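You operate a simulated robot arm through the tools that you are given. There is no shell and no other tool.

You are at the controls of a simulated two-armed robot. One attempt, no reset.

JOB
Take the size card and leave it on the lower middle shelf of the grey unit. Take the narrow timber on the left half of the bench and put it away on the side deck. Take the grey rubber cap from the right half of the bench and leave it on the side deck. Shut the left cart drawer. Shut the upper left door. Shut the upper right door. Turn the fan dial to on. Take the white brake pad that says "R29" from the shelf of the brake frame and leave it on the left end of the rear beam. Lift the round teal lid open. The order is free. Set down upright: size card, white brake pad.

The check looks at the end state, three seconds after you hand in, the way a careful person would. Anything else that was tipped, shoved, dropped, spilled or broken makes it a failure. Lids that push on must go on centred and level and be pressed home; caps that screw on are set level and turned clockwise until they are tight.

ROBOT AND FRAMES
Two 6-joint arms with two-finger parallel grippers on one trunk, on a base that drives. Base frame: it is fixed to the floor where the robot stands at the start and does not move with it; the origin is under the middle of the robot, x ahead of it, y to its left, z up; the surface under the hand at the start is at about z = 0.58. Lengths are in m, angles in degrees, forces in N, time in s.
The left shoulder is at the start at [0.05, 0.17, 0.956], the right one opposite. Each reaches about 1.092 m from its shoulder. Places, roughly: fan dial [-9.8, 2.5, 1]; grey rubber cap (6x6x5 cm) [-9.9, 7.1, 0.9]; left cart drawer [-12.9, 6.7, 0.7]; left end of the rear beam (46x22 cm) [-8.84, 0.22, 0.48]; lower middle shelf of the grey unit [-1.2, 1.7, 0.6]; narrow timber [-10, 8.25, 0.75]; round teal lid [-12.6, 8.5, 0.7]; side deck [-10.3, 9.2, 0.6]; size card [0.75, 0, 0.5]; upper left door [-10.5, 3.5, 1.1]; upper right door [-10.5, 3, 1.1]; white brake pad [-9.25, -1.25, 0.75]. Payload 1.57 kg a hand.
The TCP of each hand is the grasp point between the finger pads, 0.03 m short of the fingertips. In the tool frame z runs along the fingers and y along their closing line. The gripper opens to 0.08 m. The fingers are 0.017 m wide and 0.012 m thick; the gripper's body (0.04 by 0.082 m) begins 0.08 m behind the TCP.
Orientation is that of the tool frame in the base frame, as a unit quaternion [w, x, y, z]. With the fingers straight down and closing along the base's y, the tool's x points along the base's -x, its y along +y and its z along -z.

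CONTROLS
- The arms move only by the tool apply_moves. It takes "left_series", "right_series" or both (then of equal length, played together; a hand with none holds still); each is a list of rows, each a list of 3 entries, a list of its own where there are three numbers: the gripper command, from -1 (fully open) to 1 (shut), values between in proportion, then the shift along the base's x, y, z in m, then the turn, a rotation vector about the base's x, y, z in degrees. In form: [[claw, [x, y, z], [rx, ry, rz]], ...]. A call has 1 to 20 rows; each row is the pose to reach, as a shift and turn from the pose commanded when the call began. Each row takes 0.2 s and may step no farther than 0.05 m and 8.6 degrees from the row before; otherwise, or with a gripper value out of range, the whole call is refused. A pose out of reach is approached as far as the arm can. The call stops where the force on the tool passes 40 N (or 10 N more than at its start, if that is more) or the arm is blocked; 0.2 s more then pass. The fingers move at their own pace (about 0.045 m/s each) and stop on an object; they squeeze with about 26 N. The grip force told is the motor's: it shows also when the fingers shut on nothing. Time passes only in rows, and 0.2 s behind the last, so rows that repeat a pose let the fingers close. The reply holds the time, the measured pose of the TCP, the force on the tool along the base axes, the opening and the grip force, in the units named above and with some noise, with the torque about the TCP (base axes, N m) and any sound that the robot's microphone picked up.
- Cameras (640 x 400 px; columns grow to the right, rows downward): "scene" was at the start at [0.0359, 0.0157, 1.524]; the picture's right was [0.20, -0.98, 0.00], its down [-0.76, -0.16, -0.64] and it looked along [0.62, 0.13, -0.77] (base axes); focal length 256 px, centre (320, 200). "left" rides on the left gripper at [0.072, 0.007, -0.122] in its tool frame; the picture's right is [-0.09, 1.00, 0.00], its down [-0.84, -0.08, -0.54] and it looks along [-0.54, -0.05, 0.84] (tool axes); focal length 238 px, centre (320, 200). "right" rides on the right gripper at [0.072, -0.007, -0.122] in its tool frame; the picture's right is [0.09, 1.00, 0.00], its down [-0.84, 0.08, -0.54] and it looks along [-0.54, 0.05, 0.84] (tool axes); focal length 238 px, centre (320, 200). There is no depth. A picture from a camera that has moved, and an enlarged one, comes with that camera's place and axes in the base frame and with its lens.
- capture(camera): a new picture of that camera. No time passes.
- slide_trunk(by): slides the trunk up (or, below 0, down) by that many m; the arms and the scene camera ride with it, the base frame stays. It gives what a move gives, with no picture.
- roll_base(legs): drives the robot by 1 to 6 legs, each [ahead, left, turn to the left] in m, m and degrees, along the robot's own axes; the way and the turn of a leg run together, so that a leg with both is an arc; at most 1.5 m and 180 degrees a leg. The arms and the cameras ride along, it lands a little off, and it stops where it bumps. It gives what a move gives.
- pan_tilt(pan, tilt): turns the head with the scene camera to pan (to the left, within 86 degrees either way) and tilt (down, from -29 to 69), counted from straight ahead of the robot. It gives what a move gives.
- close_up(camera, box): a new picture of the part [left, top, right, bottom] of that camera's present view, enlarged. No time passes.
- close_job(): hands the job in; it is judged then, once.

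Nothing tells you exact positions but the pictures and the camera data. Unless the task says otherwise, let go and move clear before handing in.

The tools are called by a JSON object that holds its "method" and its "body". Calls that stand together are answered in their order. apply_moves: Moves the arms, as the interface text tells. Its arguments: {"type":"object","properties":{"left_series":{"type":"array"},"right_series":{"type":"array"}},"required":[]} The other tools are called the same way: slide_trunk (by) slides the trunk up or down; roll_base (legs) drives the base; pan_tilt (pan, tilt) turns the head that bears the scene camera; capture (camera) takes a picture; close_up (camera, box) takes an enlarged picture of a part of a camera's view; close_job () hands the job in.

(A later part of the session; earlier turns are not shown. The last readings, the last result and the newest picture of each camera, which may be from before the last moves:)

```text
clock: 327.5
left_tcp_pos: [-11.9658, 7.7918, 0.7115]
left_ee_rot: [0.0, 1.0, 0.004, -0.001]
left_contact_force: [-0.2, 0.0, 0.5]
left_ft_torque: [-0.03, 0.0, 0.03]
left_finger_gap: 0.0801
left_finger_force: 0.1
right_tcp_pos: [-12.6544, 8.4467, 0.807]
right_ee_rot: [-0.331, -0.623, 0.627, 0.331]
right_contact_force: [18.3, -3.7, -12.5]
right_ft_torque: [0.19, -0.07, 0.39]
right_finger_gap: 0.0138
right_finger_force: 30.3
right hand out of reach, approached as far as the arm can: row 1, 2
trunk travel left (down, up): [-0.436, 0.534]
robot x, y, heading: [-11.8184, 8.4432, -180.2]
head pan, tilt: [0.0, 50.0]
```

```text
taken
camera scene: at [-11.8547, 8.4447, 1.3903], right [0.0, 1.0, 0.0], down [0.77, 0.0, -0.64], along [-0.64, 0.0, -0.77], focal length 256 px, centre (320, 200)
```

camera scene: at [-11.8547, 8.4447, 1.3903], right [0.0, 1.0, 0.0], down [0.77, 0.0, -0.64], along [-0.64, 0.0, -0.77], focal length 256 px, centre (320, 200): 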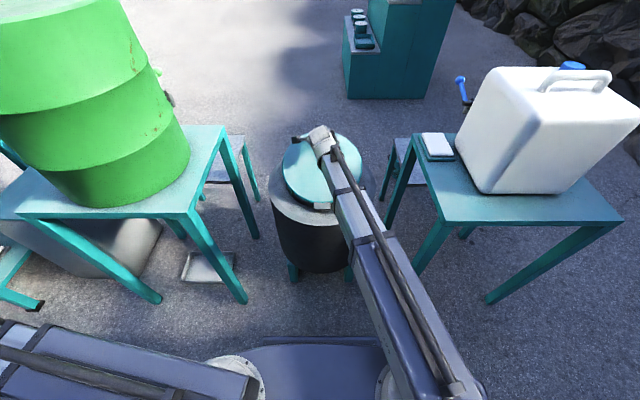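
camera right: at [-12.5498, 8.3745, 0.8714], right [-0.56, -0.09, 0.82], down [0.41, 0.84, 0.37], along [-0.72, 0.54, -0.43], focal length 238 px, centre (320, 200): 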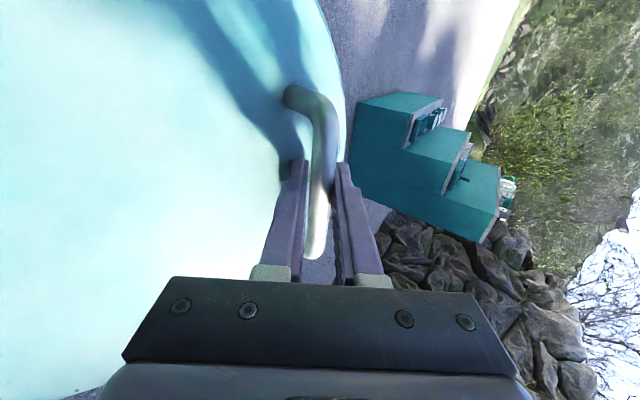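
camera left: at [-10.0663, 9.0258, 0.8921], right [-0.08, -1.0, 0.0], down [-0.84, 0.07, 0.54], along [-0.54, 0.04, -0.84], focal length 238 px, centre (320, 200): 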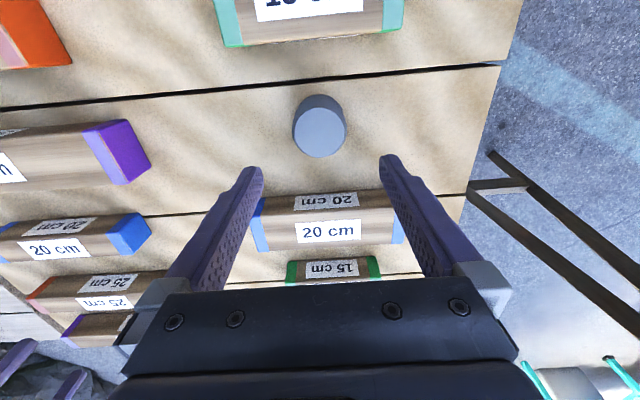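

The lid follows well; the residual 18 N says I should lead slightly more in +x. Continuing from 56 to 72 degrees of pitch.

{"method": "apply_moves", "body": {"right_series": [[1, [0.0131, 0, 0], [0, 4, 0]], [1, [0.0237, 0, 0], [0, 8, 0]]]}}

{"method": "apply_moves", "body": {"right_series": [[1, [0.0125, 0, 0], [0, 4, 0]], [1, [0.0275, 0, 0], [0, 8, 0]]]}}

{"method": "capture", "body": {"camera": "scene"}}

```text
clock: 328.1
left_tcp_pos: [-11.9685, 7.7921, 0.7117]
left_ee_rot: [0.0, 1.0, 0.003, -0.001]
left_contact_force: [0.7, -0.7, -0.2]
left_ft_torque: [0.01, 0.05, -0.01]
left_finger_gap: 0.0799
left_finger_force: 0.1
right_tcp_pos: [-12.6349, 8.4478, 0.8362]
right_ee_rot: [-0.376, -0.597, 0.601, 0.375]
right_contact_force: [-16.4, -5.3, 12.0]
right_ft_torque: [0.44, -0.03, -0.11]
right_finger_gap: 0.0135
right_finger_force: 30.5
right hand out of reach, approached as far as the arm can: row 1, 2
trunk travel left (down, up): [-0.436, 0.534]
robot x, y, heading: [-11.8212, 8.4424, -179.9]
head pan, tilt: [0.0, 50.0]
```

```text
clock: 328.6
left_tcp_pos: [-11.9673, 7.7936, 0.7116]
left_ee_rot: [0.001, 1.0, 0.003, -0.001]
left_contact_force: [-0.2, 0.2, 0.3]
left_ft_torque: [-0.03, 0.0, 0.03]
left_finger_gap: 0.08
left_finger_force: 0.0
right_tcp_pos: [-12.6216, 8.4472, 0.851]
right_ee_rot: [-0.398, -0.583, 0.585, 0.399]
right_contact_force: [-4.6, 0.7, 4.6]
right_ft_torque: [0.15, -0.21, 0.43]
right_finger_gap: 0.0136
right_finger_force: 30.5
right hand out of reach, approached as far as the arm can: row 1, 2
trunk travel left (down, up): [-0.436, 0.534]
robot x, y, heading: [-11.8182, 8.4408, -180.1]
head pan, tilt: [0.0, 50.0]
stopped in row 2 (right hand): the force on the tool passed its limit at 46 N (the readings are from after the stop); the commanded pose is now the measured one
```

```text
taken
camera scene: at [-11.8558, 8.4451, 1.3902], right [0.0, 1.0, 0.0], down [0.77, 0.0, -0.64], along [-0.64, 0.0, -0.77], focal length 256 px, centre (320, 200)
```

scene: 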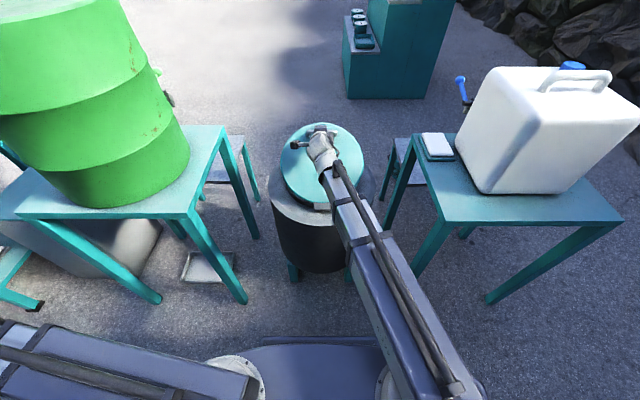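

The model now fits (radius 0.263 m about the hinge); I was just leading by 3 mm too much. Continuing with smaller segments.

{"method": "apply_moves", "body": {"right_series": [[1, [0.006, 0, 0], [0, 1.7, 0]], [1, [0.0129, 0, 0], [0, 3.4, 0]], [1, [0.0215, 0, 0], [0, 5.4, 0]], [1, [0.0315, 0, 0], [0, 7.4, 0]]]}}

{"method": "capture", "body": {"camera": "scene"}}

{"method": "capture", "body": {"camera": "right"}}

```text
clock: 329.5
left_tcp_pos: [-11.9687, 7.792, 0.7102]
left_ee_rot: [0.001, 1.0, 0.002, -0.001]
left_contact_force: [0.6, 0.2, 0.2]
left_ft_torque: [0.0, -0.01, 0.0]
left_finger_gap: 0.0798
left_finger_force: 0.1
right_tcp_pos: [-12.5962, 8.4469, 0.8757]
right_ee_rot: [-0.431, -0.56, 0.561, 0.432]
right_contact_force: [-4.9, 0.5, 6.4]
right_ft_torque: [0.21, -0.11, 0.06]
right_finger_gap: 0.0139
right_finger_force: 29.9
right hand out of reach, approached as far as the arm can: row 1, 2, 3, 4
trunk travel left (down, up): [-0.436, 0.534]
robot x, y, heading: [-11.8174, 8.4455, -179.8]
head pan, tilt: [0.0, 50.0]
stopped in row 4 (right hand): the force on the tool passed its limit at 41 N (the readings are from after the stop); the commanded pose is now the measured one
```

```text
taken
camera scene: at [-11.8559, 8.4452, 1.3901], right [0.0, 1.0, 0.0], down [0.77, 0.0, -0.64], along [-0.64, 0.0, -0.77], focal length 256 px, centre (320, 200)
```

scene: 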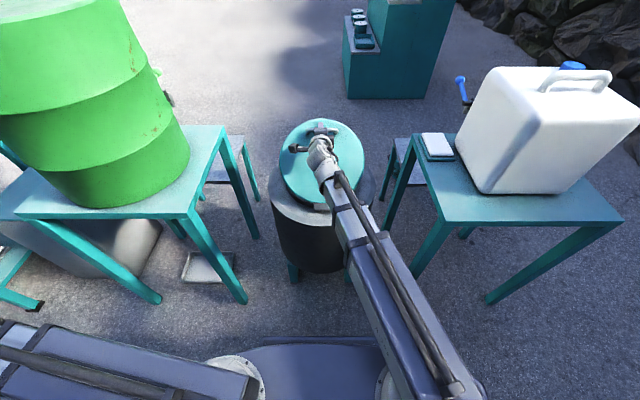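

```text
taken
camera right: at [-12.4754, 8.3748, 0.9003], right [-0.25, -0.09, 0.96], down [0.51, 0.84, 0.21], along [-0.82, 0.54, -0.17], focal length 238 px, centre (320, 200)
```

right: 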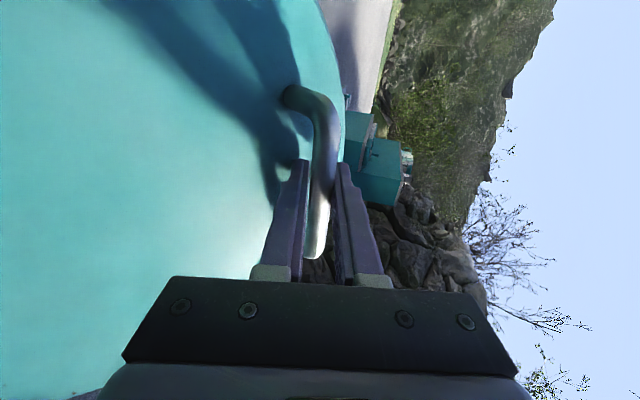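

Refitting the neutral points gives hinge [-12.42, 0.669] and radius 0.271. I'll use that for the next stretch up to 84 degrees of pitch.

{"method": "apply_moves", "body": {"right_series": [[1, [0.006, 0, 0], [0, 1.4, 0]], [1, [0.0127, 0, 0], [0, 2.8, 0]], [1, [0.0178, 0, 0], [0, 3.8, 0]], [1, [0.0234, 0, 0], [0, 4.8, 0]]]}}

{"method": "apply_moves", "body": {"right_series": [[1, [0.0057, 0, 0], [0, 1, 0]], [1, [0.0118, 0, 0], [0, 2, 0]], [1, [0.0183, 0, 0], [0, 3, 0]], [1, [0.0253, 0, 0], [0, 4, 0]]]}}

{"method": "capture", "body": {"camera": "scene"}}

```text
clock: 330.5
left_tcp_pos: [-11.968, 7.793, 0.7115]
left_ee_rot: [0.001, 1.0, 0.003, -0.001]
left_contact_force: [0.1, 0.1, 0.4]
left_ft_torque: [-0.03, 0.01, 0.03]
left_finger_gap: 0.0799
left_finger_force: 0.1
right_tcp_pos: [-12.5704, 8.4478, 0.8932]
right_ee_rot: [-0.455, -0.541, 0.542, 0.454]
right_contact_force: [-14.0, -0.3, 18.7]
right_ft_torque: [0.27, 0.01, -0.12]
right_finger_gap: 0.0138
right_finger_force: 30.4
right hand out of reach, approached as far as the arm can: row 1, 2, 3, 4
trunk travel left (down, up): [-0.436, 0.534]
robot x, y, heading: [-11.8213, 8.447, -179.7]
head pan, tilt: [0.0, 50.0]
```

```text
clock: 331.5
left_tcp_pos: [-11.9665, 7.793, 0.7095]
left_ee_rot: [0.001, 1.0, 0.002, -0.001]
left_contact_force: [0.0, -0.3, 0.7]
left_ft_torque: [-0.04, 0.01, 0.01]
left_finger_gap: 0.0798
left_finger_force: 0.1
right_tcp_pos: [-12.5452, 8.4465, 0.9079]
right_ee_rot: [-0.473, -0.525, 0.526, 0.473]
right_contact_force: [-3.3, -3.5, 4.8]
right_ft_torque: [0.32, -0.03, -0.29]
right_finger_gap: 0.0137
right_finger_force: 30.7
right hand out of reach, approached as far as the arm can: row 1, 2, 3, 4
trunk travel left (down, up): [-0.436, 0.534]
robot x, y, heading: [-11.8177, 8.445, -180.2]
head pan, tilt: [0.0, 50.0]
```

```text
taken
camera scene: at [-11.8556, 8.4447, 1.3903], right [0.0, 1.0, 0.0], down [0.77, 0.0, -0.64], along [-0.64, 0.0, -0.77], focal length 256 px, centre (320, 200)
```

scene: 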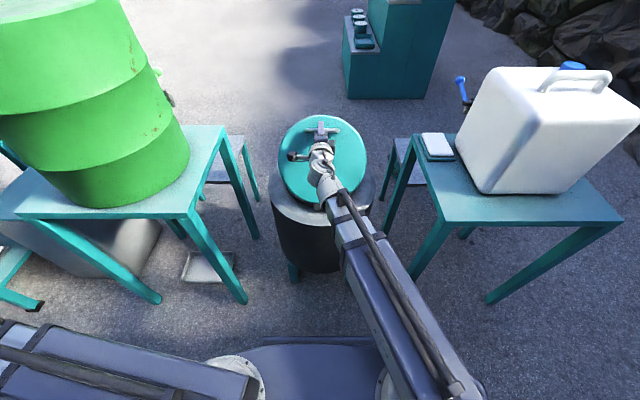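

Force is near zero at 84 degrees. Two or three more degrees, then I'll use the base to pull the lid over the top, since the arc is nearly horizontal there.

{"method": "apply_moves", "body": {"right_series": [[1, [0.0072, 0, 0], [0, 1, 0]], [1, [0.0152, 0, 0], [0, 2, 0]], [1, [0.024, 0, 0], [0, 3, 0]]]}}

{"method": "slide_trunk", "body": {"by": 0.003}}

{"method": "roll_base", "body": {"legs": [[-0.015, 0, 0]]}}

```text
clock: 332.3
left_tcp_pos: [-11.9685, 7.7925, 0.711]
left_ee_rot: [0.0, 1.0, 0.003, -0.001]
left_contact_force: [0.0, 0.5, 0.0]
left_ft_torque: [-0.04, -0.01, 0.03]
left_finger_gap: 0.0801
left_finger_force: 0.0
right_tcp_pos: [-12.5235, 8.4468, 0.9188]
right_ee_rot: [-0.486, -0.512, 0.515, 0.486]
right_contact_force: [7.7, -1.9, -21.0]
right_ft_torque: [0.3, -0.08, 0.01]
right_finger_gap: 0.0135
right_finger_force: 30.2
right hand out of reach, approached as far as the arm can: row 1, 2, 3
trunk travel left (down, up): [-0.436, 0.534]
robot x, y, heading: [-11.8188, 8.4441, -180.5]
head pan, tilt: [0.0, 50.0]
```

```text
clock: 332.7
left_tcp_pos: [-11.9684, 7.7912, 0.7108]
left_ee_rot: [0.0, 1.0, 0.002, -0.001]
left_contact_force: [0.4, -0.8, 0.4]
left_ft_torque: [0.03, -0.01, -0.03]
left_finger_gap: 0.0798
left_finger_force: 0.0
right_tcp_pos: [-12.5219, 8.447, 0.9205]
right_ee_rot: [-0.486, -0.512, 0.516, 0.486]
right_contact_force: [6.3, -1.7, -16.9]
right_ft_torque: [0.25, -0.05, -0.11]
right_finger_gap: 0.0137
right_finger_force: 30.6
trunk travel left (down, up): [-0.437, 0.533]
robot x, y, heading: [-11.821, 8.4491, -179.9]
head pan, tilt: [0.0, 50.0]
stopped: the force on the tool passed its limit at 49 N (the readings are from after the stop); the commanded pose is now the measured one
```

```text
clock: 333.5
left_tcp_pos: [-11.9575, 7.7926, 0.7129]
left_ee_rot: [0.0, 1.0, 0.002, -0.001]
left_contact_force: [-0.1, -0.3, -0.5]
left_ft_torque: [-0.04, 0.01, 0.01]
left_finger_gap: 0.0798
left_finger_force: 0.0
right_tcp_pos: [-12.5152, 8.4472, 0.9207]
right_ee_rot: [0.485, 0.513, -0.511, -0.49]
right_contact_force: [-12.7, 0.4, 30.6]
right_ft_torque: [0.06, 0.04, 0.09]
right_finger_gap: 0.0136
right_finger_force: 30.0
trunk travel left (down, up): [-0.437, 0.533]
robot x, y, heading: [-11.8067, 8.4453, 179.9]
head pan, tilt: [0.0, 50.0]
stopped in leg 1: the force on the tool passed its limit at 45 N (the readings are from after the stop); the commanded pose is now the measured one
```

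The base pull works: force now pushes the hand up, so I'll alternate small trunk lifts and small reverse steps.

{"method": "slide_trunk", "body": {"by": 0.006}}

{"method": "roll_base", "body": {"legs": [[-0.012, 0, 0]]}}

{"method": "slide_trunk", "body": {"by": 0.005}}

{"method": "roll_base", "body": {"legs": [[-0.012, 0, 0]]}}

```text
clock: 334.0
left_tcp_pos: [-11.9562, 7.7925, 0.7141]
left_ee_rot: [0.001, 1.0, 0.002, -0.001]
left_contact_force: [0.2, 0.5, -0.1]
left_ft_torque: [0.04, 0.02, -0.03]
left_finger_gap: 0.0801
left_finger_force: 0.0
right_tcp_pos: [-12.5125, 8.4478, 0.9235]
right_ee_rot: [-0.486, -0.512, 0.516, 0.486]
right_contact_force: [4.3, -3.2, -10.4]
right_ft_torque: [0.21, -0.07, -0.13]
right_finger_gap: 0.0136
right_finger_force: 30.0
trunk travel left (down, up): [-0.441, 0.529]
robot x, y, heading: [-11.8078, 8.4433, -180.2]
head pan, tilt: [0.0, 50.0]
stopped: the force on the tool passed its limit at 53 N (the readings are from after the stop); the commanded pose is now the measured one
```

```text
clock: 335.0
left_tcp_pos: [-11.9451, 7.7924, 0.7148]
left_ee_rot: [0.0, 1.0, 0.003, -0.001]
left_contact_force: [-0.5, -0.4, -0.9]
left_ft_torque: [-0.02, -0.01, 0.01]
left_finger_gap: 0.0797
left_finger_force: 0.1
right_tcp_pos: [-12.5022, 8.4472, 0.9252]
right_ee_rot: [0.484, 0.514, -0.51, -0.49]
right_contact_force: [-12.4, 1.7, 35.4]
right_ft_torque: [0.04, 0.04, 0.03]
right_finger_gap: 0.0137
right_finger_force: 30.3
trunk travel left (down, up): [-0.441, 0.529]
robot x, y, heading: [-11.796, 8.4483, -179.9]
head pan, tilt: [0.0, 50.0]
stopped in leg 1: the force on the tool passed its limit at 51 N (the readings are from after the stop); the commanded pose is now the measured one
```

```text
clock: 335.7
left_tcp_pos: [-11.9449, 7.792, 0.7192]
left_ee_rot: [0.0, 1.0, 0.002, 0.0]
left_contact_force: [-0.1, -0.8, 0.5]
left_ft_torque: [-0.03, 0.01, -0.01]
left_finger_gap: 0.0799
left_finger_force: 0.0
right_tcp_pos: [-12.5006, 8.4472, 0.9268]
right_ee_rot: [-0.486, -0.513, 0.515, 0.486]
right_contact_force: [6.6, -1.1, -19.1]
right_ft_torque: [0.1, -0.07, 0.02]
right_finger_gap: 0.0134
right_finger_force: 30.0
trunk travel left (down, up): [-0.444, 0.526]
robot x, y, heading: [-11.7962, 8.4489, -179.8]
head pan, tilt: [0.0, 50.0]
stopped: the force on the tool passed its limit at 51 N (the readings are from after the stop); the commanded pose is now the measured one
```

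```text
clock: 336.8
left_tcp_pos: [-11.9331, 7.7926, 0.7202]
left_ee_rot: [0.0, 1.0, 0.003, -0.001]
left_contact_force: [0.8, -0.7, -0.4]
left_ft_torque: [0.01, 0.01, -0.01]
left_finger_gap: 0.08
left_finger_force: 0.1
right_tcp_pos: [-12.4903, 8.448, 0.93]
right_ee_rot: [0.485, 0.514, -0.511, -0.491]
right_contact_force: [-8.8, 1.3, 27.6]
right_ft_torque: [-0.02, 0.07, -0.06]
right_finger_gap: 0.0136
right_finger_force: 29.8
trunk travel left (down, up): [-0.444, 0.526]
robot x, y, heading: [-11.7795, 8.4479, 179.9]
head pan, tilt: [0.0, 50.0]
stopped in leg 1: the force on the tool passed its limit at 41 N (the readings are from after the stop); the commanded pose is now the measured one
```

Steady progress (lid at about 75 degrees). Repeating the alternation.

{"method": "slide_trunk", "body": {"by": 0.004}}

{"method": "roll_base", "body": {"legs": [[-0.013, 0, 0]]}}

{"method": "slide_trunk", "body": {"by": 0.003}}

{"method": "roll_base", "body": {"legs": [[-0.013, 0, 0]]}}

{"method": "slide_trunk", "body": {"by": 0.003}}

{"method": "roll_base", "body": {"legs": [[-0.015, 0, 0]]}}

{"method": "capture", "body": {"camera": "scene"}}

```text
clock: 337.5
left_tcp_pos: [-11.9351, 7.7929, 0.7209]
left_ee_rot: [0.0, 1.0, 0.002, 0.0]
left_contact_force: [-0.3, -0.1, 0.7]
left_ft_torque: [0.01, 0.02, -0.01]
left_finger_gap: 0.0804
left_finger_force: 0.1
right_tcp_pos: [-12.49, 8.4468, 0.93]
right_ee_rot: [-0.485, -0.513, 0.514, 0.488]
right_contact_force: [4.0, -0.8, -17.1]
right_ft_torque: [0.06, -0.06, 0.02]
right_finger_gap: 0.0137
right_finger_force: 30.0
trunk travel left (down, up): [-0.447, 0.523]
robot x, y, heading: [-11.7856, 8.446, -179.9]
head pan, tilt: [0.0, 50.0]
stopped: the force on the tool passed its limit at 42 N (the readings are from after the stop); the commanded pose is now the measured one
```

```text
clock: 338.3
left_tcp_pos: [-11.9197, 7.7933, 0.7232]
left_ee_rot: [0.0, 1.0, 0.003, -0.002]
left_contact_force: [-0.1, -0.8, 0.2]
left_ft_torque: [0.0, -0.03, 0.01]
left_finger_gap: 0.08
left_finger_force: 0.1
right_tcp_pos: [-12.4755, 8.4472, 0.9325]
right_ee_rot: [-0.486, -0.512, 0.513, 0.489]
right_contact_force: [-10.4, 0.2, 39.8]
right_ft_torque: [0.04, 0.12, -0.11]
right_finger_gap: 0.0136
right_finger_force: 30.5
trunk travel left (down, up): [-0.447, 0.523]
robot x, y, heading: [-11.7729, 8.4458, 180.1]
head pan, tilt: [0.0, 50.0]
```

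```text
clock: 338.8
left_tcp_pos: [-11.9215, 7.7923, 0.7247]
left_ee_rot: [0.0, 1.0, 0.003, 0.0]
left_contact_force: [-0.3, -0.6, -0.3]
left_ft_torque: [-0.02, 0.04, -0.02]
left_finger_gap: 0.0799
left_finger_force: 0.1
right_tcp_pos: [-12.4786, 8.4477, 0.9317]
right_ee_rot: [0.486, 0.514, -0.513, -0.487]
right_contact_force: [3.5, 0.2, -14.9]
right_ft_torque: [0.07, -0.06, 0.31]
right_finger_gap: 0.0137
right_finger_force: 29.8
trunk travel left (down, up): [-0.45, 0.52]
robot x, y, heading: [-11.7669, 8.4422, 180.0]
head pan, tilt: [0.0, 50.0]
```

```text
clock: 339.5
left_tcp_pos: [-11.9071, 7.7936, 0.7253]
left_ee_rot: [-0.001, 1.0, 0.003, -0.001]
left_contact_force: [-0.8, 0.0, -0.4]
left_ft_torque: [-0.01, 0.01, 0.02]
left_finger_gap: 0.0801
left_finger_force: 0.1
right_tcp_pos: [-12.4645, 8.448, 0.9348]
right_ee_rot: [0.485, 0.513, -0.511, -0.489]
right_contact_force: [-5.4, -0.3, 22.1]
right_ft_torque: [-0.03, 0.09, -0.11]
right_finger_gap: 0.0136
right_finger_force: 29.8
trunk travel left (down, up): [-0.45, 0.52]
robot x, y, heading: [-11.7572, 8.4409, 180.0]
head pan, tilt: [0.0, 50.0]
```

```text
clock: 340.1
left_tcp_pos: [-11.9078, 7.7922, 0.7274]
left_ee_rot: [0.0, 1.0, 0.003, 0.001]
left_contact_force: [-0.6, 0.1, -0.4]
left_ft_torque: [-0.02, 0.01, 0.0]
left_finger_gap: 0.08
left_finger_force: 0.0
right_tcp_pos: [-12.4659, 8.4473, 0.9353]
right_ee_rot: [0.485, 0.514, -0.513, -0.488]
right_contact_force: [5.9, -0.3, -30.3]
right_ft_torque: [-0.04, -0.1, 0.35]
right_finger_gap: 0.0138
right_finger_force: 30.6
trunk travel left (down, up): [-0.453, 0.517]
robot x, y, heading: [-11.7544, 8.4462, 180.0]
head pan, tilt: [0.0, 50.0]
```

```text
clock: 340.8
left_tcp_pos: [-11.892, 7.7923, 0.7291]
left_ee_rot: [-0.001, 1.0, 0.002, 0.0]
left_contact_force: [0.0, -0.3, 0.0]
left_ft_torque: [0.02, 0.02, 0.0]
left_finger_gap: 0.0799
left_finger_force: 0.0
right_tcp_pos: [-12.4509, 8.4459, 0.937]
right_ee_rot: [0.485, 0.514, -0.511, -0.49]
right_contact_force: [-2.0, -1.4, -3.5]
right_ft_torque: [-0.01, 0.05, -0.07]
right_finger_gap: 0.0136
right_finger_force: 30.3
trunk travel left (down, up): [-0.453, 0.517]
robot x, y, heading: [-11.7478, 8.4447, 180.1]
head pan, tilt: [0.0, 50.0]
```

```text
taken
camera scene: at [-11.7808, 8.4452, 1.4074], right [0.0, 1.0, 0.0], down [0.77, 0.0, -0.64], along [-0.64, 0.0, -0.77], focal length 256 px, centre (320, 200)
```

scene: 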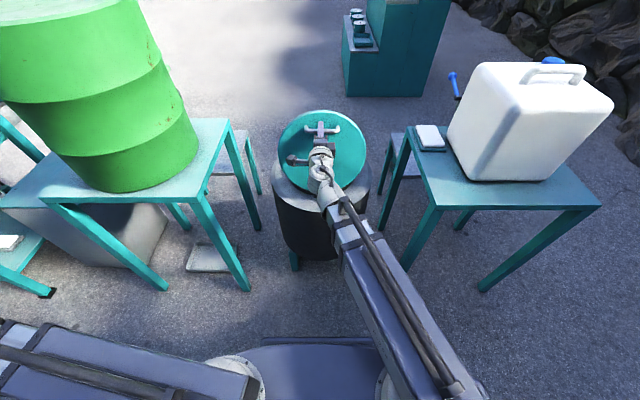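

The lid is near 76 degrees. From here the arc is almost horizontal, so I'll reverse in slightly bigger steps to take it past vertical.

{"method": "slide_trunk", "body": {"by": 0.002}}

{"method": "roll_base", "body": {"legs": [[-0.02, 0, 0]]}}

{"method": "roll_base", "body": {"legs": [[-0.02, 0, 0]]}}

{"method": "capture", "body": {"camera": "scene"}}

```text
clock: 341.4
left_tcp_pos: [-11.8937, 7.7921, 0.7286]
left_ee_rot: [0.0, 1.0, 0.002, 0.0]
left_contact_force: [0.4, 0.3, 0.0]
left_ft_torque: [-0.01, -0.02, 0.02]
left_finger_gap: 0.0803
left_finger_force: 0.0
right_tcp_pos: [-12.4508, 8.447, 0.9358]
right_ee_rot: [0.484, 0.514, -0.513, -0.488]
right_contact_force: [4.7, -0.7, -34.7]
right_ft_torque: [-0.09, -0.12, 0.27]
right_finger_gap: 0.0133
right_finger_force: 30.5
trunk travel left (down, up): [-0.455, 0.515]
robot x, y, heading: [-11.7428, 8.444, 180.1]
head pan, tilt: [0.0, 50.0]
```

```text
clock: 342.1
left_tcp_pos: [-11.8727, 7.7929, 0.7306]
left_ee_rot: [0.0, 1.0, 0.002, 0.0]
left_contact_force: [0.0, -1.2, -0.1]
left_ft_torque: [0.02, 0.02, 0.0]
left_finger_gap: 0.0803
left_finger_force: 0.1
right_tcp_pos: [-12.4313, 8.4473, 0.9393]
right_ee_rot: [0.484, 0.514, -0.512, -0.489]
right_contact_force: [-0.9, 4.2, -12.4]
right_ft_torque: [-0.02, 0.08, -0.28]
right_finger_gap: 0.0135
right_finger_force: 30.6
trunk travel left (down, up): [-0.455, 0.515]
robot x, y, heading: [-11.7241, 8.4451, -179.8]
head pan, tilt: [0.0, 50.0]
```

```text
clock: 342.9
left_tcp_pos: [-11.8537, 7.7932, 0.7304]
left_ee_rot: [0.0, 1.0, 0.003, 0.0]
left_contact_force: [0.3, 0.1, -0.2]
left_ft_torque: [0.01, -0.04, 0.01]
left_finger_gap: 0.0804
left_finger_force: 0.0
right_tcp_pos: [-12.4117, 8.4476, 0.9384]
right_ee_rot: [0.484, 0.513, -0.513, -0.49]
right_contact_force: [-1.9, 1.4, -9.4]
right_ft_torque: [-0.12, 0.05, -0.1]
right_finger_gap: 0.0134
right_finger_force: 29.9
trunk travel left (down, up): [-0.455, 0.515]
robot x, y, heading: [-11.7069, 8.4456, -179.8]
head pan, tilt: [0.0, 50.0]
```

```text
taken
camera scene: at [-11.7416, 8.4453, 1.4092], right [0.0, 1.0, 0.0], down [0.77, 0.0, -0.64], along [-0.64, 0.0, -0.77], focal length 256 px, centre (320, 200)
```

scene: 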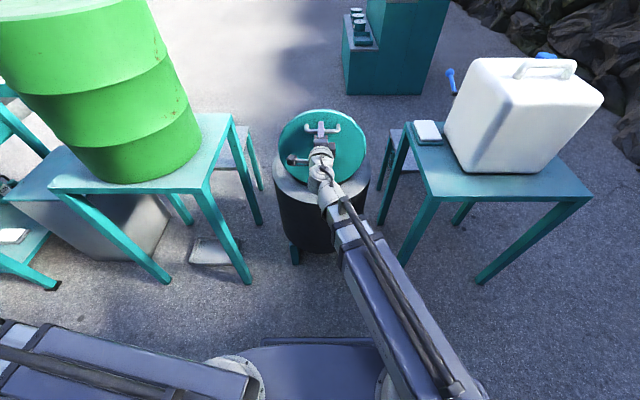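

Still free. Three more reverse steps to get the lid itself past vertical.

{"method": "roll_base", "body": {"legs": [[-0.02, 0, 0]]}}

{"method": "roll_base", "body": {"legs": [[-0.02, 0, 0]]}}

{"method": "slide_trunk", "body": {"by": -0.003}}

{"method": "roll_base", "body": {"legs": [[-0.02, 0, 0]]}}

{"method": "capture", "body": {"camera": "scene"}}

```text
clock: 343.7
left_tcp_pos: [-11.8317, 7.792, 0.7296]
left_ee_rot: [0.0, 1.0, 0.001, 0.002]
left_contact_force: [0.4, 0.2, 0.2]
left_ft_torque: [0.01, -0.03, -0.02]
left_finger_gap: 0.0803
left_finger_force: 0.1
right_tcp_pos: [-12.3926, 8.4471, 0.9374]
right_ee_rot: [0.483, 0.514, -0.513, -0.488]
right_contact_force: [-4.4, 0.0, -28.8]
right_ft_torque: [-0.18, 0.01, -0.17]
right_finger_gap: 0.0136
right_finger_force: 30.3
trunk travel left (down, up): [-0.455, 0.515]
robot x, y, heading: [-11.6821, 8.4408, -180.0]
head pan, tilt: [0.0, 50.0]
```

```text
clock: 344.5
left_tcp_pos: [-11.8211, 7.7922, 0.7289]
left_ee_rot: [0.0, 1.0, 0.002, 0.001]
left_contact_force: [0.5, 0.2, 0.1]
left_ft_torque: [0.02, -0.01, 0.02]
left_finger_gap: 0.0803
left_finger_force: 0.0
right_tcp_pos: [-12.382, 8.448, 0.9354]
right_ee_rot: [-0.484, -0.512, 0.518, 0.485]
right_contact_force: [-5.3, -0.4, -35.7]
right_ft_torque: [0.04, -0.05, 0.36]
right_finger_gap: 0.0135
right_finger_force: 30.2
trunk travel left (down, up): [-0.455, 0.515]
robot x, y, heading: [-11.6722, 8.4441, -180.0]
head pan, tilt: [0.0, 50.0]
stopped in leg 1: the force on the tool passed its limit at 57 N (the readings are from after the stop); the commanded pose is now the measured one
```

```text
clock: 345.1
left_tcp_pos: [-11.8193, 7.7921, 0.7279]
left_ee_rot: [0.0, 1.0, 0.003, 0.0]
left_contact_force: [-0.5, 0.1, -0.2]
left_ft_torque: [0.02, -0.02, -0.04]
left_finger_gap: 0.0801
left_finger_force: 0.2
right_tcp_pos: [-12.3784, 8.4479, 0.9341]
right_ee_rot: [-0.485, -0.512, 0.515, 0.487]
right_contact_force: [-1.0, -1.5, -4.7]
right_ft_torque: [0.05, 0.0, -0.48]
right_finger_gap: 0.0135
right_finger_force: 30.8
trunk travel left (down, up): [-0.452, 0.518]
robot x, y, heading: [-11.6737, 8.4417, -179.6]
head pan, tilt: [0.0, 50.0]
```

```text
clock: 346.0
left_tcp_pos: [-11.803, 7.7928, 0.7265]
left_ee_rot: [-0.001, 1.0, 0.003, 0.001]
left_contact_force: [-0.3, -0.6, -1.1]
left_ft_torque: [-0.01, 0.02, -0.02]
left_finger_gap: 0.0801
left_finger_force: 0.1
right_tcp_pos: [-12.3635, 8.4483, 0.933]
right_ee_rot: [-0.484, -0.511, 0.519, 0.485]
right_contact_force: [-5.8, -1.0, -27.3]
right_ft_torque: [0.09, -0.04, 0.32]
right_finger_gap: 0.0135
right_finger_force: 29.6
trunk travel left (down, up): [-0.452, 0.518]
robot x, y, heading: [-11.65, 8.4445, -179.7]
head pan, tilt: [0.0, 50.0]
stopped in leg 1: the force on the tool passed its limit at 44 N (the readings are from after the stop); the commanded pose is now the measured one
```

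```text
taken
camera scene: at [-11.6931, 8.4451, 1.4061], right [0.0, 1.0, 0.0], down [0.77, 0.0, -0.64], along [-0.64, 0.0, -0.77], focal length 256 px, centre (320, 200)
```

scene: 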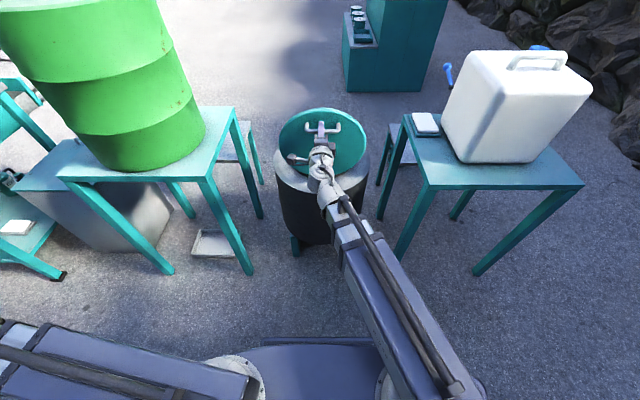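

The lid is just past vertical with no stop felt yet. I'll continue a few more steps, lowering slightly as it goes over.

{"method": "slide_trunk", "body": {"by": -0.006}}

{"method": "roll_base", "body": {"legs": [[-0.018, 0, 0]]}}

{"method": "slide_trunk", "body": {"by": -0.007}}

{"method": "roll_base", "body": {"legs": [[-0.018, 0, 0]]}}

{"method": "slide_trunk", "body": {"by": -0.007}}

{"method": "capture", "body": {"camera": "scene"}}

```text
clock: 346.5
left_tcp_pos: [-11.8, 7.792, 0.7216]
left_ee_rot: [0.0, 1.0, 0.002, -0.001]
left_contact_force: [0.8, -0.4, 0.3]
left_ft_torque: [-0.04, 0.01, -0.02]
left_finger_gap: 0.08
left_finger_force: 0.1
right_tcp_pos: [-12.3597, 8.4477, 0.9318]
right_ee_rot: [-0.486, -0.511, 0.515, 0.487]
right_contact_force: [6.5, -0.2, 29.3]
right_ft_torque: [0.13, 0.05, -0.11]
right_finger_gap: 0.0137
right_finger_force: 30.2
trunk travel left (down, up): [-0.446, 0.524]
robot x, y, heading: [-11.6546, 8.444, -179.9]
head pan, tilt: [0.0, 50.0]
```

```text
clock: 347.2
left_tcp_pos: [-11.7987, 7.7933, 0.7222]
left_ee_rot: [-0.001, 1.0, 0.003, -0.002]
left_contact_force: [-0.4, -0.1, -0.7]
left_ft_torque: [-0.02, 0.0, -0.03]
left_finger_gap: 0.08
left_finger_force: 0.0
right_tcp_pos: [-12.3577, 8.4468, 0.93]
right_ee_rot: [0.486, 0.513, -0.512, -0.489]
right_contact_force: [5.6, 0.0, 25.2]
right_ft_torque: [-0.03, 0.14, -0.32]
right_finger_gap: 0.0138
right_finger_force: 30.5
trunk travel left (down, up): [-0.446, 0.524]
robot x, y, heading: [-11.6516, 8.4449, -179.8]
head pan, tilt: [0.0, 50.0]
stopped in leg 1: the force on the tool passed its limit at 44 N (the readings are from after the stop); the commanded pose is now the measured one
```

```text
clock: 347.5
left_tcp_pos: [-11.7985, 7.7937, 0.7198]
left_ee_rot: [-0.001, 1.0, 0.002, -0.001]
left_contact_force: [0.5, -0.4, 0.1]
left_ft_torque: [0.03, -0.01, 0.06]
left_finger_gap: 0.08
left_finger_force: 0.1
right_tcp_pos: [-12.3562, 8.4471, 0.9297]
right_ee_rot: [0.484, 0.512, -0.512, -0.491]
right_contact_force: [8.8, -0.2, 29.2]
right_ft_torque: [-0.09, 0.05, -0.43]
right_finger_gap: 0.0137
right_finger_force: 29.7
trunk travel left (down, up): [-0.445, 0.525]
robot x, y, heading: [-11.6505, 8.4431, -180.0]
head pan, tilt: [0.0, 50.0]
stopped: the force on the tool passed its limit at 48 N (the readings are from after the stop); the commanded pose is now the measured one
```

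```text
clock: 348.2
left_tcp_pos: [-11.7982, 7.7932, 0.7204]
left_ee_rot: [-0.001, 1.0, 0.002, 0.0]
left_contact_force: [0.5, 0.0, 0.2]
left_ft_torque: [0.02, 0.0, 0.01]
left_finger_gap: 0.0801
left_finger_force: 0.0
right_tcp_pos: [-12.3546, 8.4477, 0.9306]
right_ee_rot: [0.484, 0.514, -0.51, -0.491]
right_contact_force: [5.3, 0.0, 22.5]
right_ft_torque: [-0.21, 0.07, -0.36]
right_finger_gap: 0.0136
right_finger_force: 30.5
trunk travel left (down, up): [-0.445, 0.525]
robot x, y, heading: [-11.6512, 8.4435, -179.7]
head pan, tilt: [0.0, 50.0]
stopped in leg 1: the force on the tool passed its limit at 44 N (the readings are from after the stop); the commanded pose is now the measured one
```

```text
clock: 348.5
left_tcp_pos: [-11.7954, 7.7928, 0.7188]
left_ee_rot: [-0.001, 1.0, 0.002, -0.001]
left_contact_force: [-0.7, 0.9, -0.4]
left_ft_torque: [0.0, 0.01, 0.0]
left_finger_gap: 0.0798
left_finger_force: 0.1
right_tcp_pos: [-12.3536, 8.4477, 0.9299]
right_ee_rot: [0.485, 0.515, -0.508, -0.492]
right_contact_force: [7.7, -1.4, 29.0]
right_ft_torque: [-0.22, 0.07, -0.38]
right_finger_gap: 0.0138
right_finger_force: 30.6
trunk travel left (down, up): [-0.444, 0.526]
robot x, y, heading: [-11.649, 8.4441, -180.0]
head pan, tilt: [0.0, 50.0]
stopped: the force on the tool passed its limit at 48 N (the readings are from after the stop); the commanded pose is now the measured one
```

```text
taken
camera scene: at [-11.6837, 8.4451, 1.3978], right [0.0, 1.0, 0.0], down [0.76, 0.0, -0.64], along [-0.64, 0.0, -0.76], focal length 256 px, centre (320, 200)
```

scene: 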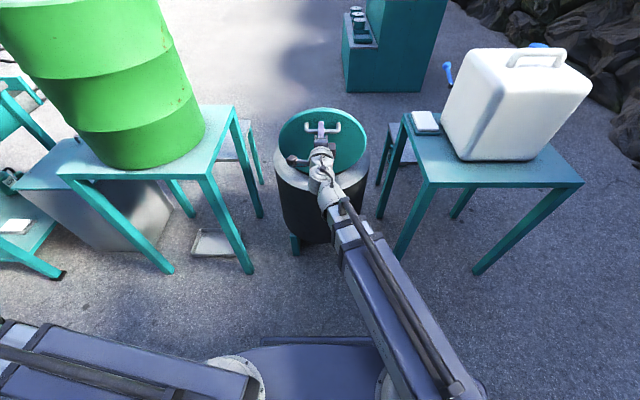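

The lid is at about 96 degrees and I've lowered a bit too much. I'll neutralise the force, then open the fingers and see whether the lid stays.

{"method": "slide_trunk", "body": {"by": 0.004}}

{"method": "apply_moves", "body": {"right_series": [[0.5, [0, 0, 0], [0, 0, 0]], [0.2, [0, 0, 0], [0, 0, 0]], [0.2, [0, 0, 0], [0, 0, 0]]]}}

{"method": "capture", "body": {"camera": "right"}}

{"method": "close_up", "body": {"camera": "scene", "box": [250, 80, 400, 260]}}

```text
clock: 349.1
left_tcp_pos: [-11.7992, 7.7936, 0.7227]
left_ee_rot: [-0.001, 1.0, 0.003, 0.0]
left_contact_force: [0.4, 0.7, 0.0]
left_ft_torque: [0.01, 0.0, -0.01]
left_finger_gap: 0.0799
left_finger_force: 0.1
right_tcp_pos: [-12.357, 8.4478, 0.9308]
right_ee_rot: [0.483, 0.514, -0.511, -0.491]
right_contact_force: [0.3, 0.2, -3.5]
right_ft_torque: [-0.36, -0.02, 0.25]
right_finger_gap: 0.0136
right_finger_force: 30.4
trunk travel left (down, up): [-0.448, 0.522]
robot x, y, heading: [-11.6507, 8.4452, -180.0]
head pan, tilt: [0.0, 50.0]
```

```text
clock: 349.9
left_tcp_pos: [-11.7981, 7.7926, 0.722]
left_ee_rot: [-0.001, 1.0, 0.002, 0.001]
left_contact_force: [-0.5, 0.7, 0.4]
left_ft_torque: [0.02, 0.01, -0.01]
left_finger_gap: 0.0801
left_finger_force: 0.0
right_tcp_pos: [-12.3554, 8.4477, 0.9316]
right_ee_rot: [0.484, 0.515, -0.51, -0.491]
right_contact_force: [0.4, 0.0, 0.1]
right_ft_torque: [-0.01, -0.04, -0.01]
right_finger_gap: 0.0319
right_finger_force: 0.1
trunk travel left (down, up): [-0.448, 0.522]
robot x, y, heading: [-11.6537, 8.4421, -180.1]
head pan, tilt: [0.0, 50.0]
```

```text
taken
camera right: at [-12.233, 8.3751, 0.9306], right [-0.05, -0.1, 0.99], down [0.54, 0.83, 0.11], along [-0.84, 0.54, 0.01], focal length 238 px, centre (320, 200)
```

right: 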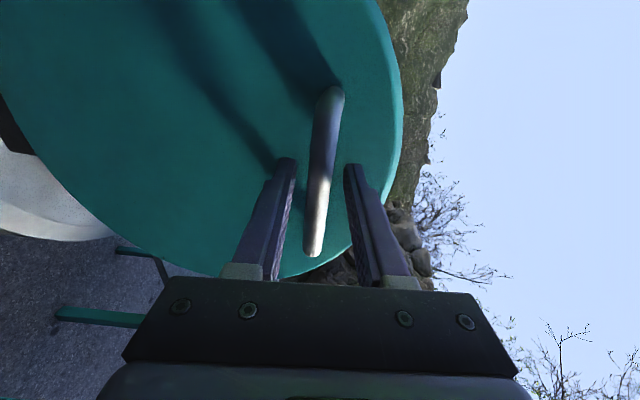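

```text
2.22 times, centred on (325, 170) of scene
camera zoom: at [-11.6871, 8.4451, 1.4015], right [0.0, 1.0, 0.0], down [0.77, 0.0, -0.64], along [-0.64, 0.0, -0.77], focal length 570 px, centre (309, 267)
```

zoom: 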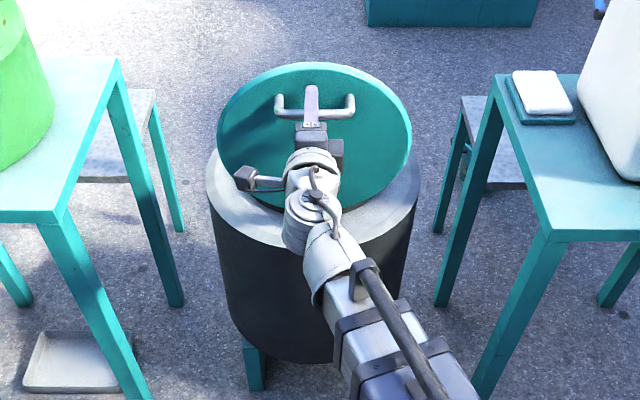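

Fingers are open and the lid stays put with zero force. I'll open a bit more, wait a moment, and then back straight out.

{"method": "apply_moves", "body": {"right_series": [[-0.4, [0, 0, 0], [0, 0, 0]], [-0.4, [0, 0, 0], [0, 0, 0]], [-0.4, [0, 0, 0], [0, 0, 0]], [-0.4, [0, 0, 0], [0, 0, 0]], [-0.4, [0, 0, 0], [0, 0, 0]], [-0.4, [0, 0, 0], [0, 0, 0]]]}}

{"method": "capture", "body": {"camera": "right"}}

{"method": "roll_base", "body": {"legs": [[-0.12, 0, 0]]}}

{"method": "capture", "body": {"camera": "scene"}}

{"method": "capture", "body": {"camera": "right"}}

```text
clock: 351.3
left_tcp_pos: [-11.7981, 7.7932, 0.7221]
left_ee_rot: [-0.001, 1.0, 0.002, 0.001]
left_contact_force: [0.9, 0.9, -0.2]
left_ft_torque: [-0.04, 0.02, 0.0]
left_finger_gap: 0.0798
left_finger_force: 0.1
right_tcp_pos: [-12.3554, 8.4467, 0.9326]
right_ee_rot: [0.483, 0.514, -0.51, -0.492]
right_contact_force: [0.3, 0.1, 0.8]
right_ft_torque: [0.0, -0.02, 0.0]
right_finger_gap: 0.0559
right_finger_force: 0.1
trunk travel left (down, up): [-0.448, 0.522]
robot x, y, heading: [-11.6541, 8.4446, -179.8]
head pan, tilt: [0.0, 50.0]
```

```text
taken
camera right: at [-12.233, 8.3751, 0.9306], right [-0.05, -0.1, 0.99], down [0.54, 0.83, 0.11], along [-0.84, 0.54, 0.01], focal length 238 px, centre (320, 200)
```

right: 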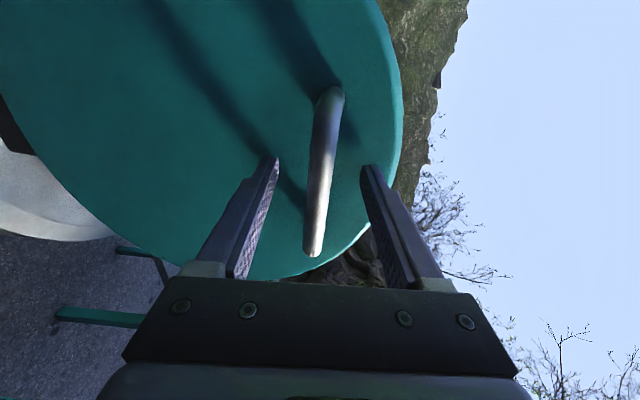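

```text
clock: 352.5
left_tcp_pos: [-11.6788, 7.7931, 0.7228]
left_ee_rot: [-0.001, 1.0, 0.002, 0.0]
left_contact_force: [-0.2, 0.4, 0.1]
left_ft_torque: [0.0, 0.02, 0.01]
left_finger_gap: 0.0801
left_finger_force: 0.0
right_tcp_pos: [-12.2331, 8.4504, 0.9316]
right_ee_rot: [0.484, 0.514, -0.51, -0.492]
right_contact_force: [0.4, -0.2, -0.6]
right_ft_torque: [0.02, -0.01, -0.04]
right_finger_gap: 0.056
right_finger_force: 0.0
trunk travel left (down, up): [-0.448, 0.522]
robot x, y, heading: [-11.5292, 8.4489, 179.8]
head pan, tilt: [0.0, 50.0]
```

```text
taken
camera scene: at [-11.5651, 8.4453, 1.4015], right [0.0, 1.0, 0.0], down [0.77, 0.0, -0.64], along [-0.64, 0.0, -0.77], focal length 256 px, centre (320, 200)
```

scene: 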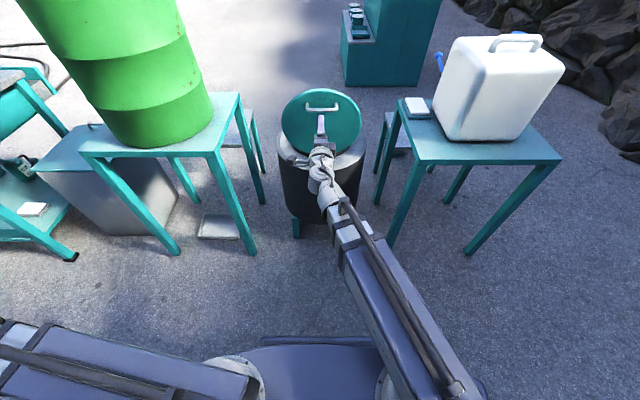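

```text
taken
camera right: at [-12.1113, 8.3766, 0.9308], right [-0.05, -0.1, 0.99], down [0.54, 0.83, 0.11], along [-0.84, 0.54, 0.01], focal length 238 px, centre (320, 200)
```

right: 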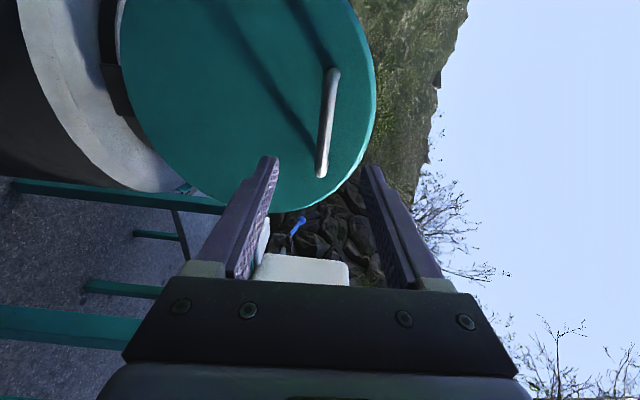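

The lid stands open on its own, past vertical. Next is the cart drawer on the west side. I'll raise the trunk, bring the left arm back forward, close the right fist, and go around by the north.

{"method": "slide_trunk", "body": {"by": 0.35}}

{"method": "apply_moves", "body": {"left_series": [[-1, [-0.0414, 0.0038, 0], [0, 0, 0]], [-1, [-0.0826, 0.0112, 0], [0, 0, 0]], [-1, [-0.1234, 0.0221, 0], [0, 0, 0]], [-1, [-0.1635, 0.0365, 0], [0, 0, 0]], [-1, [-0.2024, 0.0544, 0], [0, 0, 0]], [-1, [-0.2401, 0.0757, 0], [0, 0, 0]], [-1, [-0.276, 0.1003, 0], [0, 0, 0]], [-1, [-0.3101, 0.128, 0], [0, 0, 0]], [-1, [-0.3419, 0.1587, 0], [0, 0, 0]], [-1, [-0.3712, 0.1923, 0], [0, 0, 0]], [-1, [-0.3978, 0.2285, 0], [0, 0, 0]], [-1, [-0.4214, 0.2671, 0], [0, 0, 0]], [-1, [-0.4418, 0.3078, 0], [0, 0, 0]], [-1, [-0.4589, 0.3504, 0], [0, 0, 0]], [-1, [-0.4724, 0.3946, 0], [0, 0, 0]], [-1, [-0.4821, 0.4402, 0], [0, 0, 0]], [-1, [-0.4931, 0.4747, 0], [0, 0, 0]]]}}

{"method": "roll_base", "body": {"legs": [[0.0, -0.5, 0]]}}

{"method": "pan_tilt", "body": {"pan": -45, "tilt": 30}}

{"method": "capture", "body": {"camera": "scene"}}

```text
clock: 355.9
left_tcp_pos: [-11.6779, 7.7926, 1.0716]
left_ee_rot: [-0.001, 1.0, 0.001, 0.001]
left_contact_force: [0.5, 0.1, -0.4]
left_ft_torque: [-0.01, 0.01, 0.03]
left_finger_gap: 0.08
left_finger_force: 0.1
right_tcp_pos: [-12.2336, 8.4489, 1.2821]
right_ee_rot: [0.483, 0.514, -0.51, -0.492]
right_contact_force: [-0.2, 0.4, -1.0]
right_ft_torque: [-0.04, 0.01, 0.02]
right_finger_gap: 0.0561
right_finger_force: 0.1
trunk travel left (down, up): [-0.798, 0.172]
robot x, y, heading: [-11.5294, 8.4452, 179.7]
head pan, tilt: [0.0, 50.0]
```

```text
clock: 359.5
left_tcp_pos: [-12.1714, 8.2679, 1.0727]
left_ee_rot: [-0.001, 1.0, 0.001, 0.002]
left_contact_force: [-0.8, -0.2, 0.6]
left_ft_torque: [0.03, 0.01, 0.0]
left_finger_gap: 0.0801
left_finger_force: 0.0
right_tcp_pos: [-12.234, 8.4498, 1.2816]
right_ee_rot: [0.483, 0.514, -0.511, -0.491]
right_contact_force: [0.1, 0.3, -0.9]
right_ft_torque: [-0.02, 0.0, 0.0]
right_finger_gap: 0.0558
right_finger_force: 0.1
trunk travel left (down, up): [-0.798, 0.172]
robot x, y, heading: [-11.5318, 8.4453, 180.0]
head pan, tilt: [0.0, 50.0]
```

```text
clock: 362.5
left_tcp_pos: [-12.17, 8.776, 1.0738]
left_ee_rot: [0.0, 1.0, 0.001, 0.001]
left_contact_force: [0.1, 0.1, 0.1]
left_ft_torque: [-0.02, -0.03, -0.01]
left_finger_gap: 0.08
left_finger_force: 0.0
right_tcp_pos: [-12.2332, 8.9595, 1.2802]
right_ee_rot: [0.483, 0.513, -0.512, -0.491]
right_contact_force: [0.4, 0.2, -0.1]
right_ft_torque: [-0.02, 0.0, -0.01]
right_finger_gap: 0.0561
right_finger_force: 0.0
trunk travel left (down, up): [-0.798, 0.172]
robot x, y, heading: [-11.5238, 8.9542, 180.0]
head pan, tilt: [0.0, 50.0]
```

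```text
clock: 363.6
left_tcp_pos: [-12.1702, 8.7766, 1.0724]
left_ee_rot: [-0.001, 1.0, 0.001, 0.001]
left_contact_force: [-0.8, -0.8, -0.2]
left_ft_torque: [0.0, 0.03, -0.01]
left_finger_gap: 0.0801
left_finger_force: 0.1
right_tcp_pos: [-12.2334, 8.9599, 1.2806]
right_ee_rot: [0.483, 0.514, -0.51, -0.492]
right_contact_force: [-0.4, -0.6, 0.8]
right_ft_torque: [-0.05, -0.02, -0.01]
right_finger_gap: 0.0557
right_finger_force: 0.2
trunk travel left (down, up): [-0.798, 0.172]
robot x, y, heading: [-11.5266, 8.952, 179.7]
head pan, tilt: [-45.0, 30.0]
```

```text
taken
camera scene: at [-11.5519, 9.0188, 1.781], right [0.71, 0.71, 0.0], down [0.35, -0.35, -0.87], along [-0.61, 0.61, -0.5], focal length 256 px, centre (320, 200)
```

scene: 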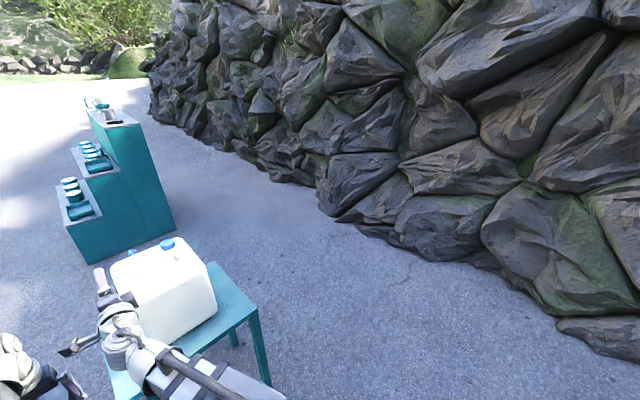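

Rocks are at y ≥ 11.1 and a stepped shelf stands at x of about -14.45, y 8.8–9.5. I'll back off slightly, go north to y = 10.15, then west to x of about -13.75.

{"method": "roll_base", "body": {"legs": [[-0.15, 0, 0], [0, -1.2, 0]]}}

{"method": "pan_tilt", "body": {"pan": 0, "tilt": 30}}

{"method": "capture", "body": {"camera": "scene"}}

```text
clock: 370.7
left_tcp_pos: [-12.0233, 9.98, 1.0724]
left_ee_rot: [-0.001, 1.0, 0.007, 0.0]
left_contact_force: [-0.3, -0.1, -0.3]
left_ft_torque: [-0.04, 0.01, 0.03]
left_finger_gap: 0.0798
left_finger_force: 0.1
right_tcp_pos: [-12.0882, 10.1621, 1.2807]
right_ee_rot: [0.485, 0.516, -0.509, -0.49]
right_contact_force: [1.3, -0.6, 0.2]
right_ft_torque: [0.01, 0.0, 0.03]
right_finger_gap: 0.0561
right_finger_force: 0.0
trunk travel left (down, up): [-0.798, 0.172]
robot x, y, heading: [-11.3845, 10.1677, -179.7]
head pan, tilt: [-45.0, 30.0]
```

```text
clock: 371.8
left_tcp_pos: [-12.0245, 9.9787, 1.0727]
left_ee_rot: [0.0, 1.0, 0.006, 0.001]
left_contact_force: [0.8, 0.5, 0.6]
left_ft_torque: [0.03, -0.02, 0.0]
left_finger_gap: 0.0799
left_finger_force: 0.1
right_tcp_pos: [-12.0885, 10.1613, 1.2808]
right_ee_rot: [0.485, 0.516, -0.508, -0.49]
right_contact_force: [-0.1, -0.2, 0.6]
right_ft_torque: [0.0, 0.0, 0.01]
right_finger_gap: 0.0559
right_finger_force: 0.0
trunk travel left (down, up): [-0.798, 0.172]
robot x, y, heading: [-11.3829, 10.164, -179.6]
head pan, tilt: [0.0, 30.0]
```

```text
taken
camera scene: at [-11.4335, 10.1635, 1.781], right [-0.01, 1.0, 0.0], down [0.5, 0.0, -0.87], along [-0.87, -0.01, -0.5], focal length 256 px, centre (320, 200)
```

scene: 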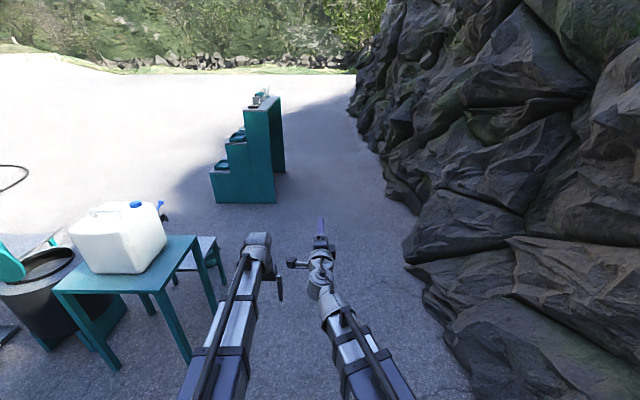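

Clear ahead. Driving west 2.35 m, then turning to face south.

{"method": "roll_base", "body": {"legs": [[1.2, 0, 0], [1.15, 0, 0], [0, 0, 89.6]]}}

{"method": "pan_tilt", "body": {"pan": 20, "tilt": 25}}

{"method": "capture", "body": {"camera": "scene"}}

```text
clock: 387.1
left_tcp_pos: [-13.49, 9.4847, 1.0729]
left_ee_rot: [-0.001, 0.685, 0.729, -0.001]
left_contact_force: [0.8, 0.2, 0.2]
left_ft_torque: [-0.01, -0.02, 0.0]
left_finger_gap: 0.0801
left_finger_force: 0.1
right_tcp_pos: [-13.67, 9.411, 1.2808]
right_ee_rot: [0.688, 0.725, 0.023, 0.014]
right_contact_force: [-0.3, -0.1, 0.0]
right_ft_torque: [0.0, 0.02, -0.03]
right_finger_gap: 0.0558
right_finger_force: 0.0
trunk travel left (down, up): [-0.798, 0.172]
robot x, y, heading: [-13.7077, 10.1139, -86.8]
head pan, tilt: [0.0, 30.0]
```

```text
clock: 387.9
left_tcp_pos: [-13.4901, 9.485, 1.073]
left_ee_rot: [-0.001, 0.685, 0.729, -0.001]
left_contact_force: [-0.4, -0.2, -0.8]
left_ft_torque: [-0.01, -0.02, 0.05]
left_finger_gap: 0.08
left_finger_force: 0.0
right_tcp_pos: [-13.6689, 9.4102, 1.2819]
right_ee_rot: [0.689, 0.724, 0.024, 0.014]
right_contact_force: [-0.8, 0.2, -0.2]
right_ft_torque: [0.01, -0.01, -0.04]
right_finger_gap: 0.0561
right_finger_force: 0.1
trunk travel left (down, up): [-0.798, 0.172]
robot x, y, heading: [-13.7058, 10.1123, -86.5]
head pan, tilt: [20.0, 25.0]
```

```text
taken
camera scene: at [-13.6714, 10.0695, 1.789], right [-0.92, -0.4, 0.0], down [-0.17, 0.39, -0.91], along [0.36, -0.83, -0.42], focal length 256 px, centre (320, 200)
```

scene: 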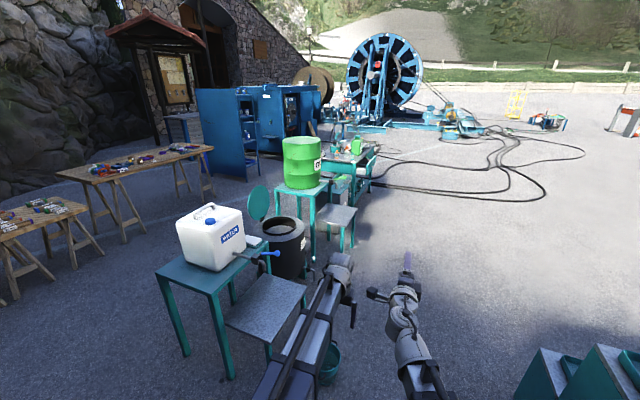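

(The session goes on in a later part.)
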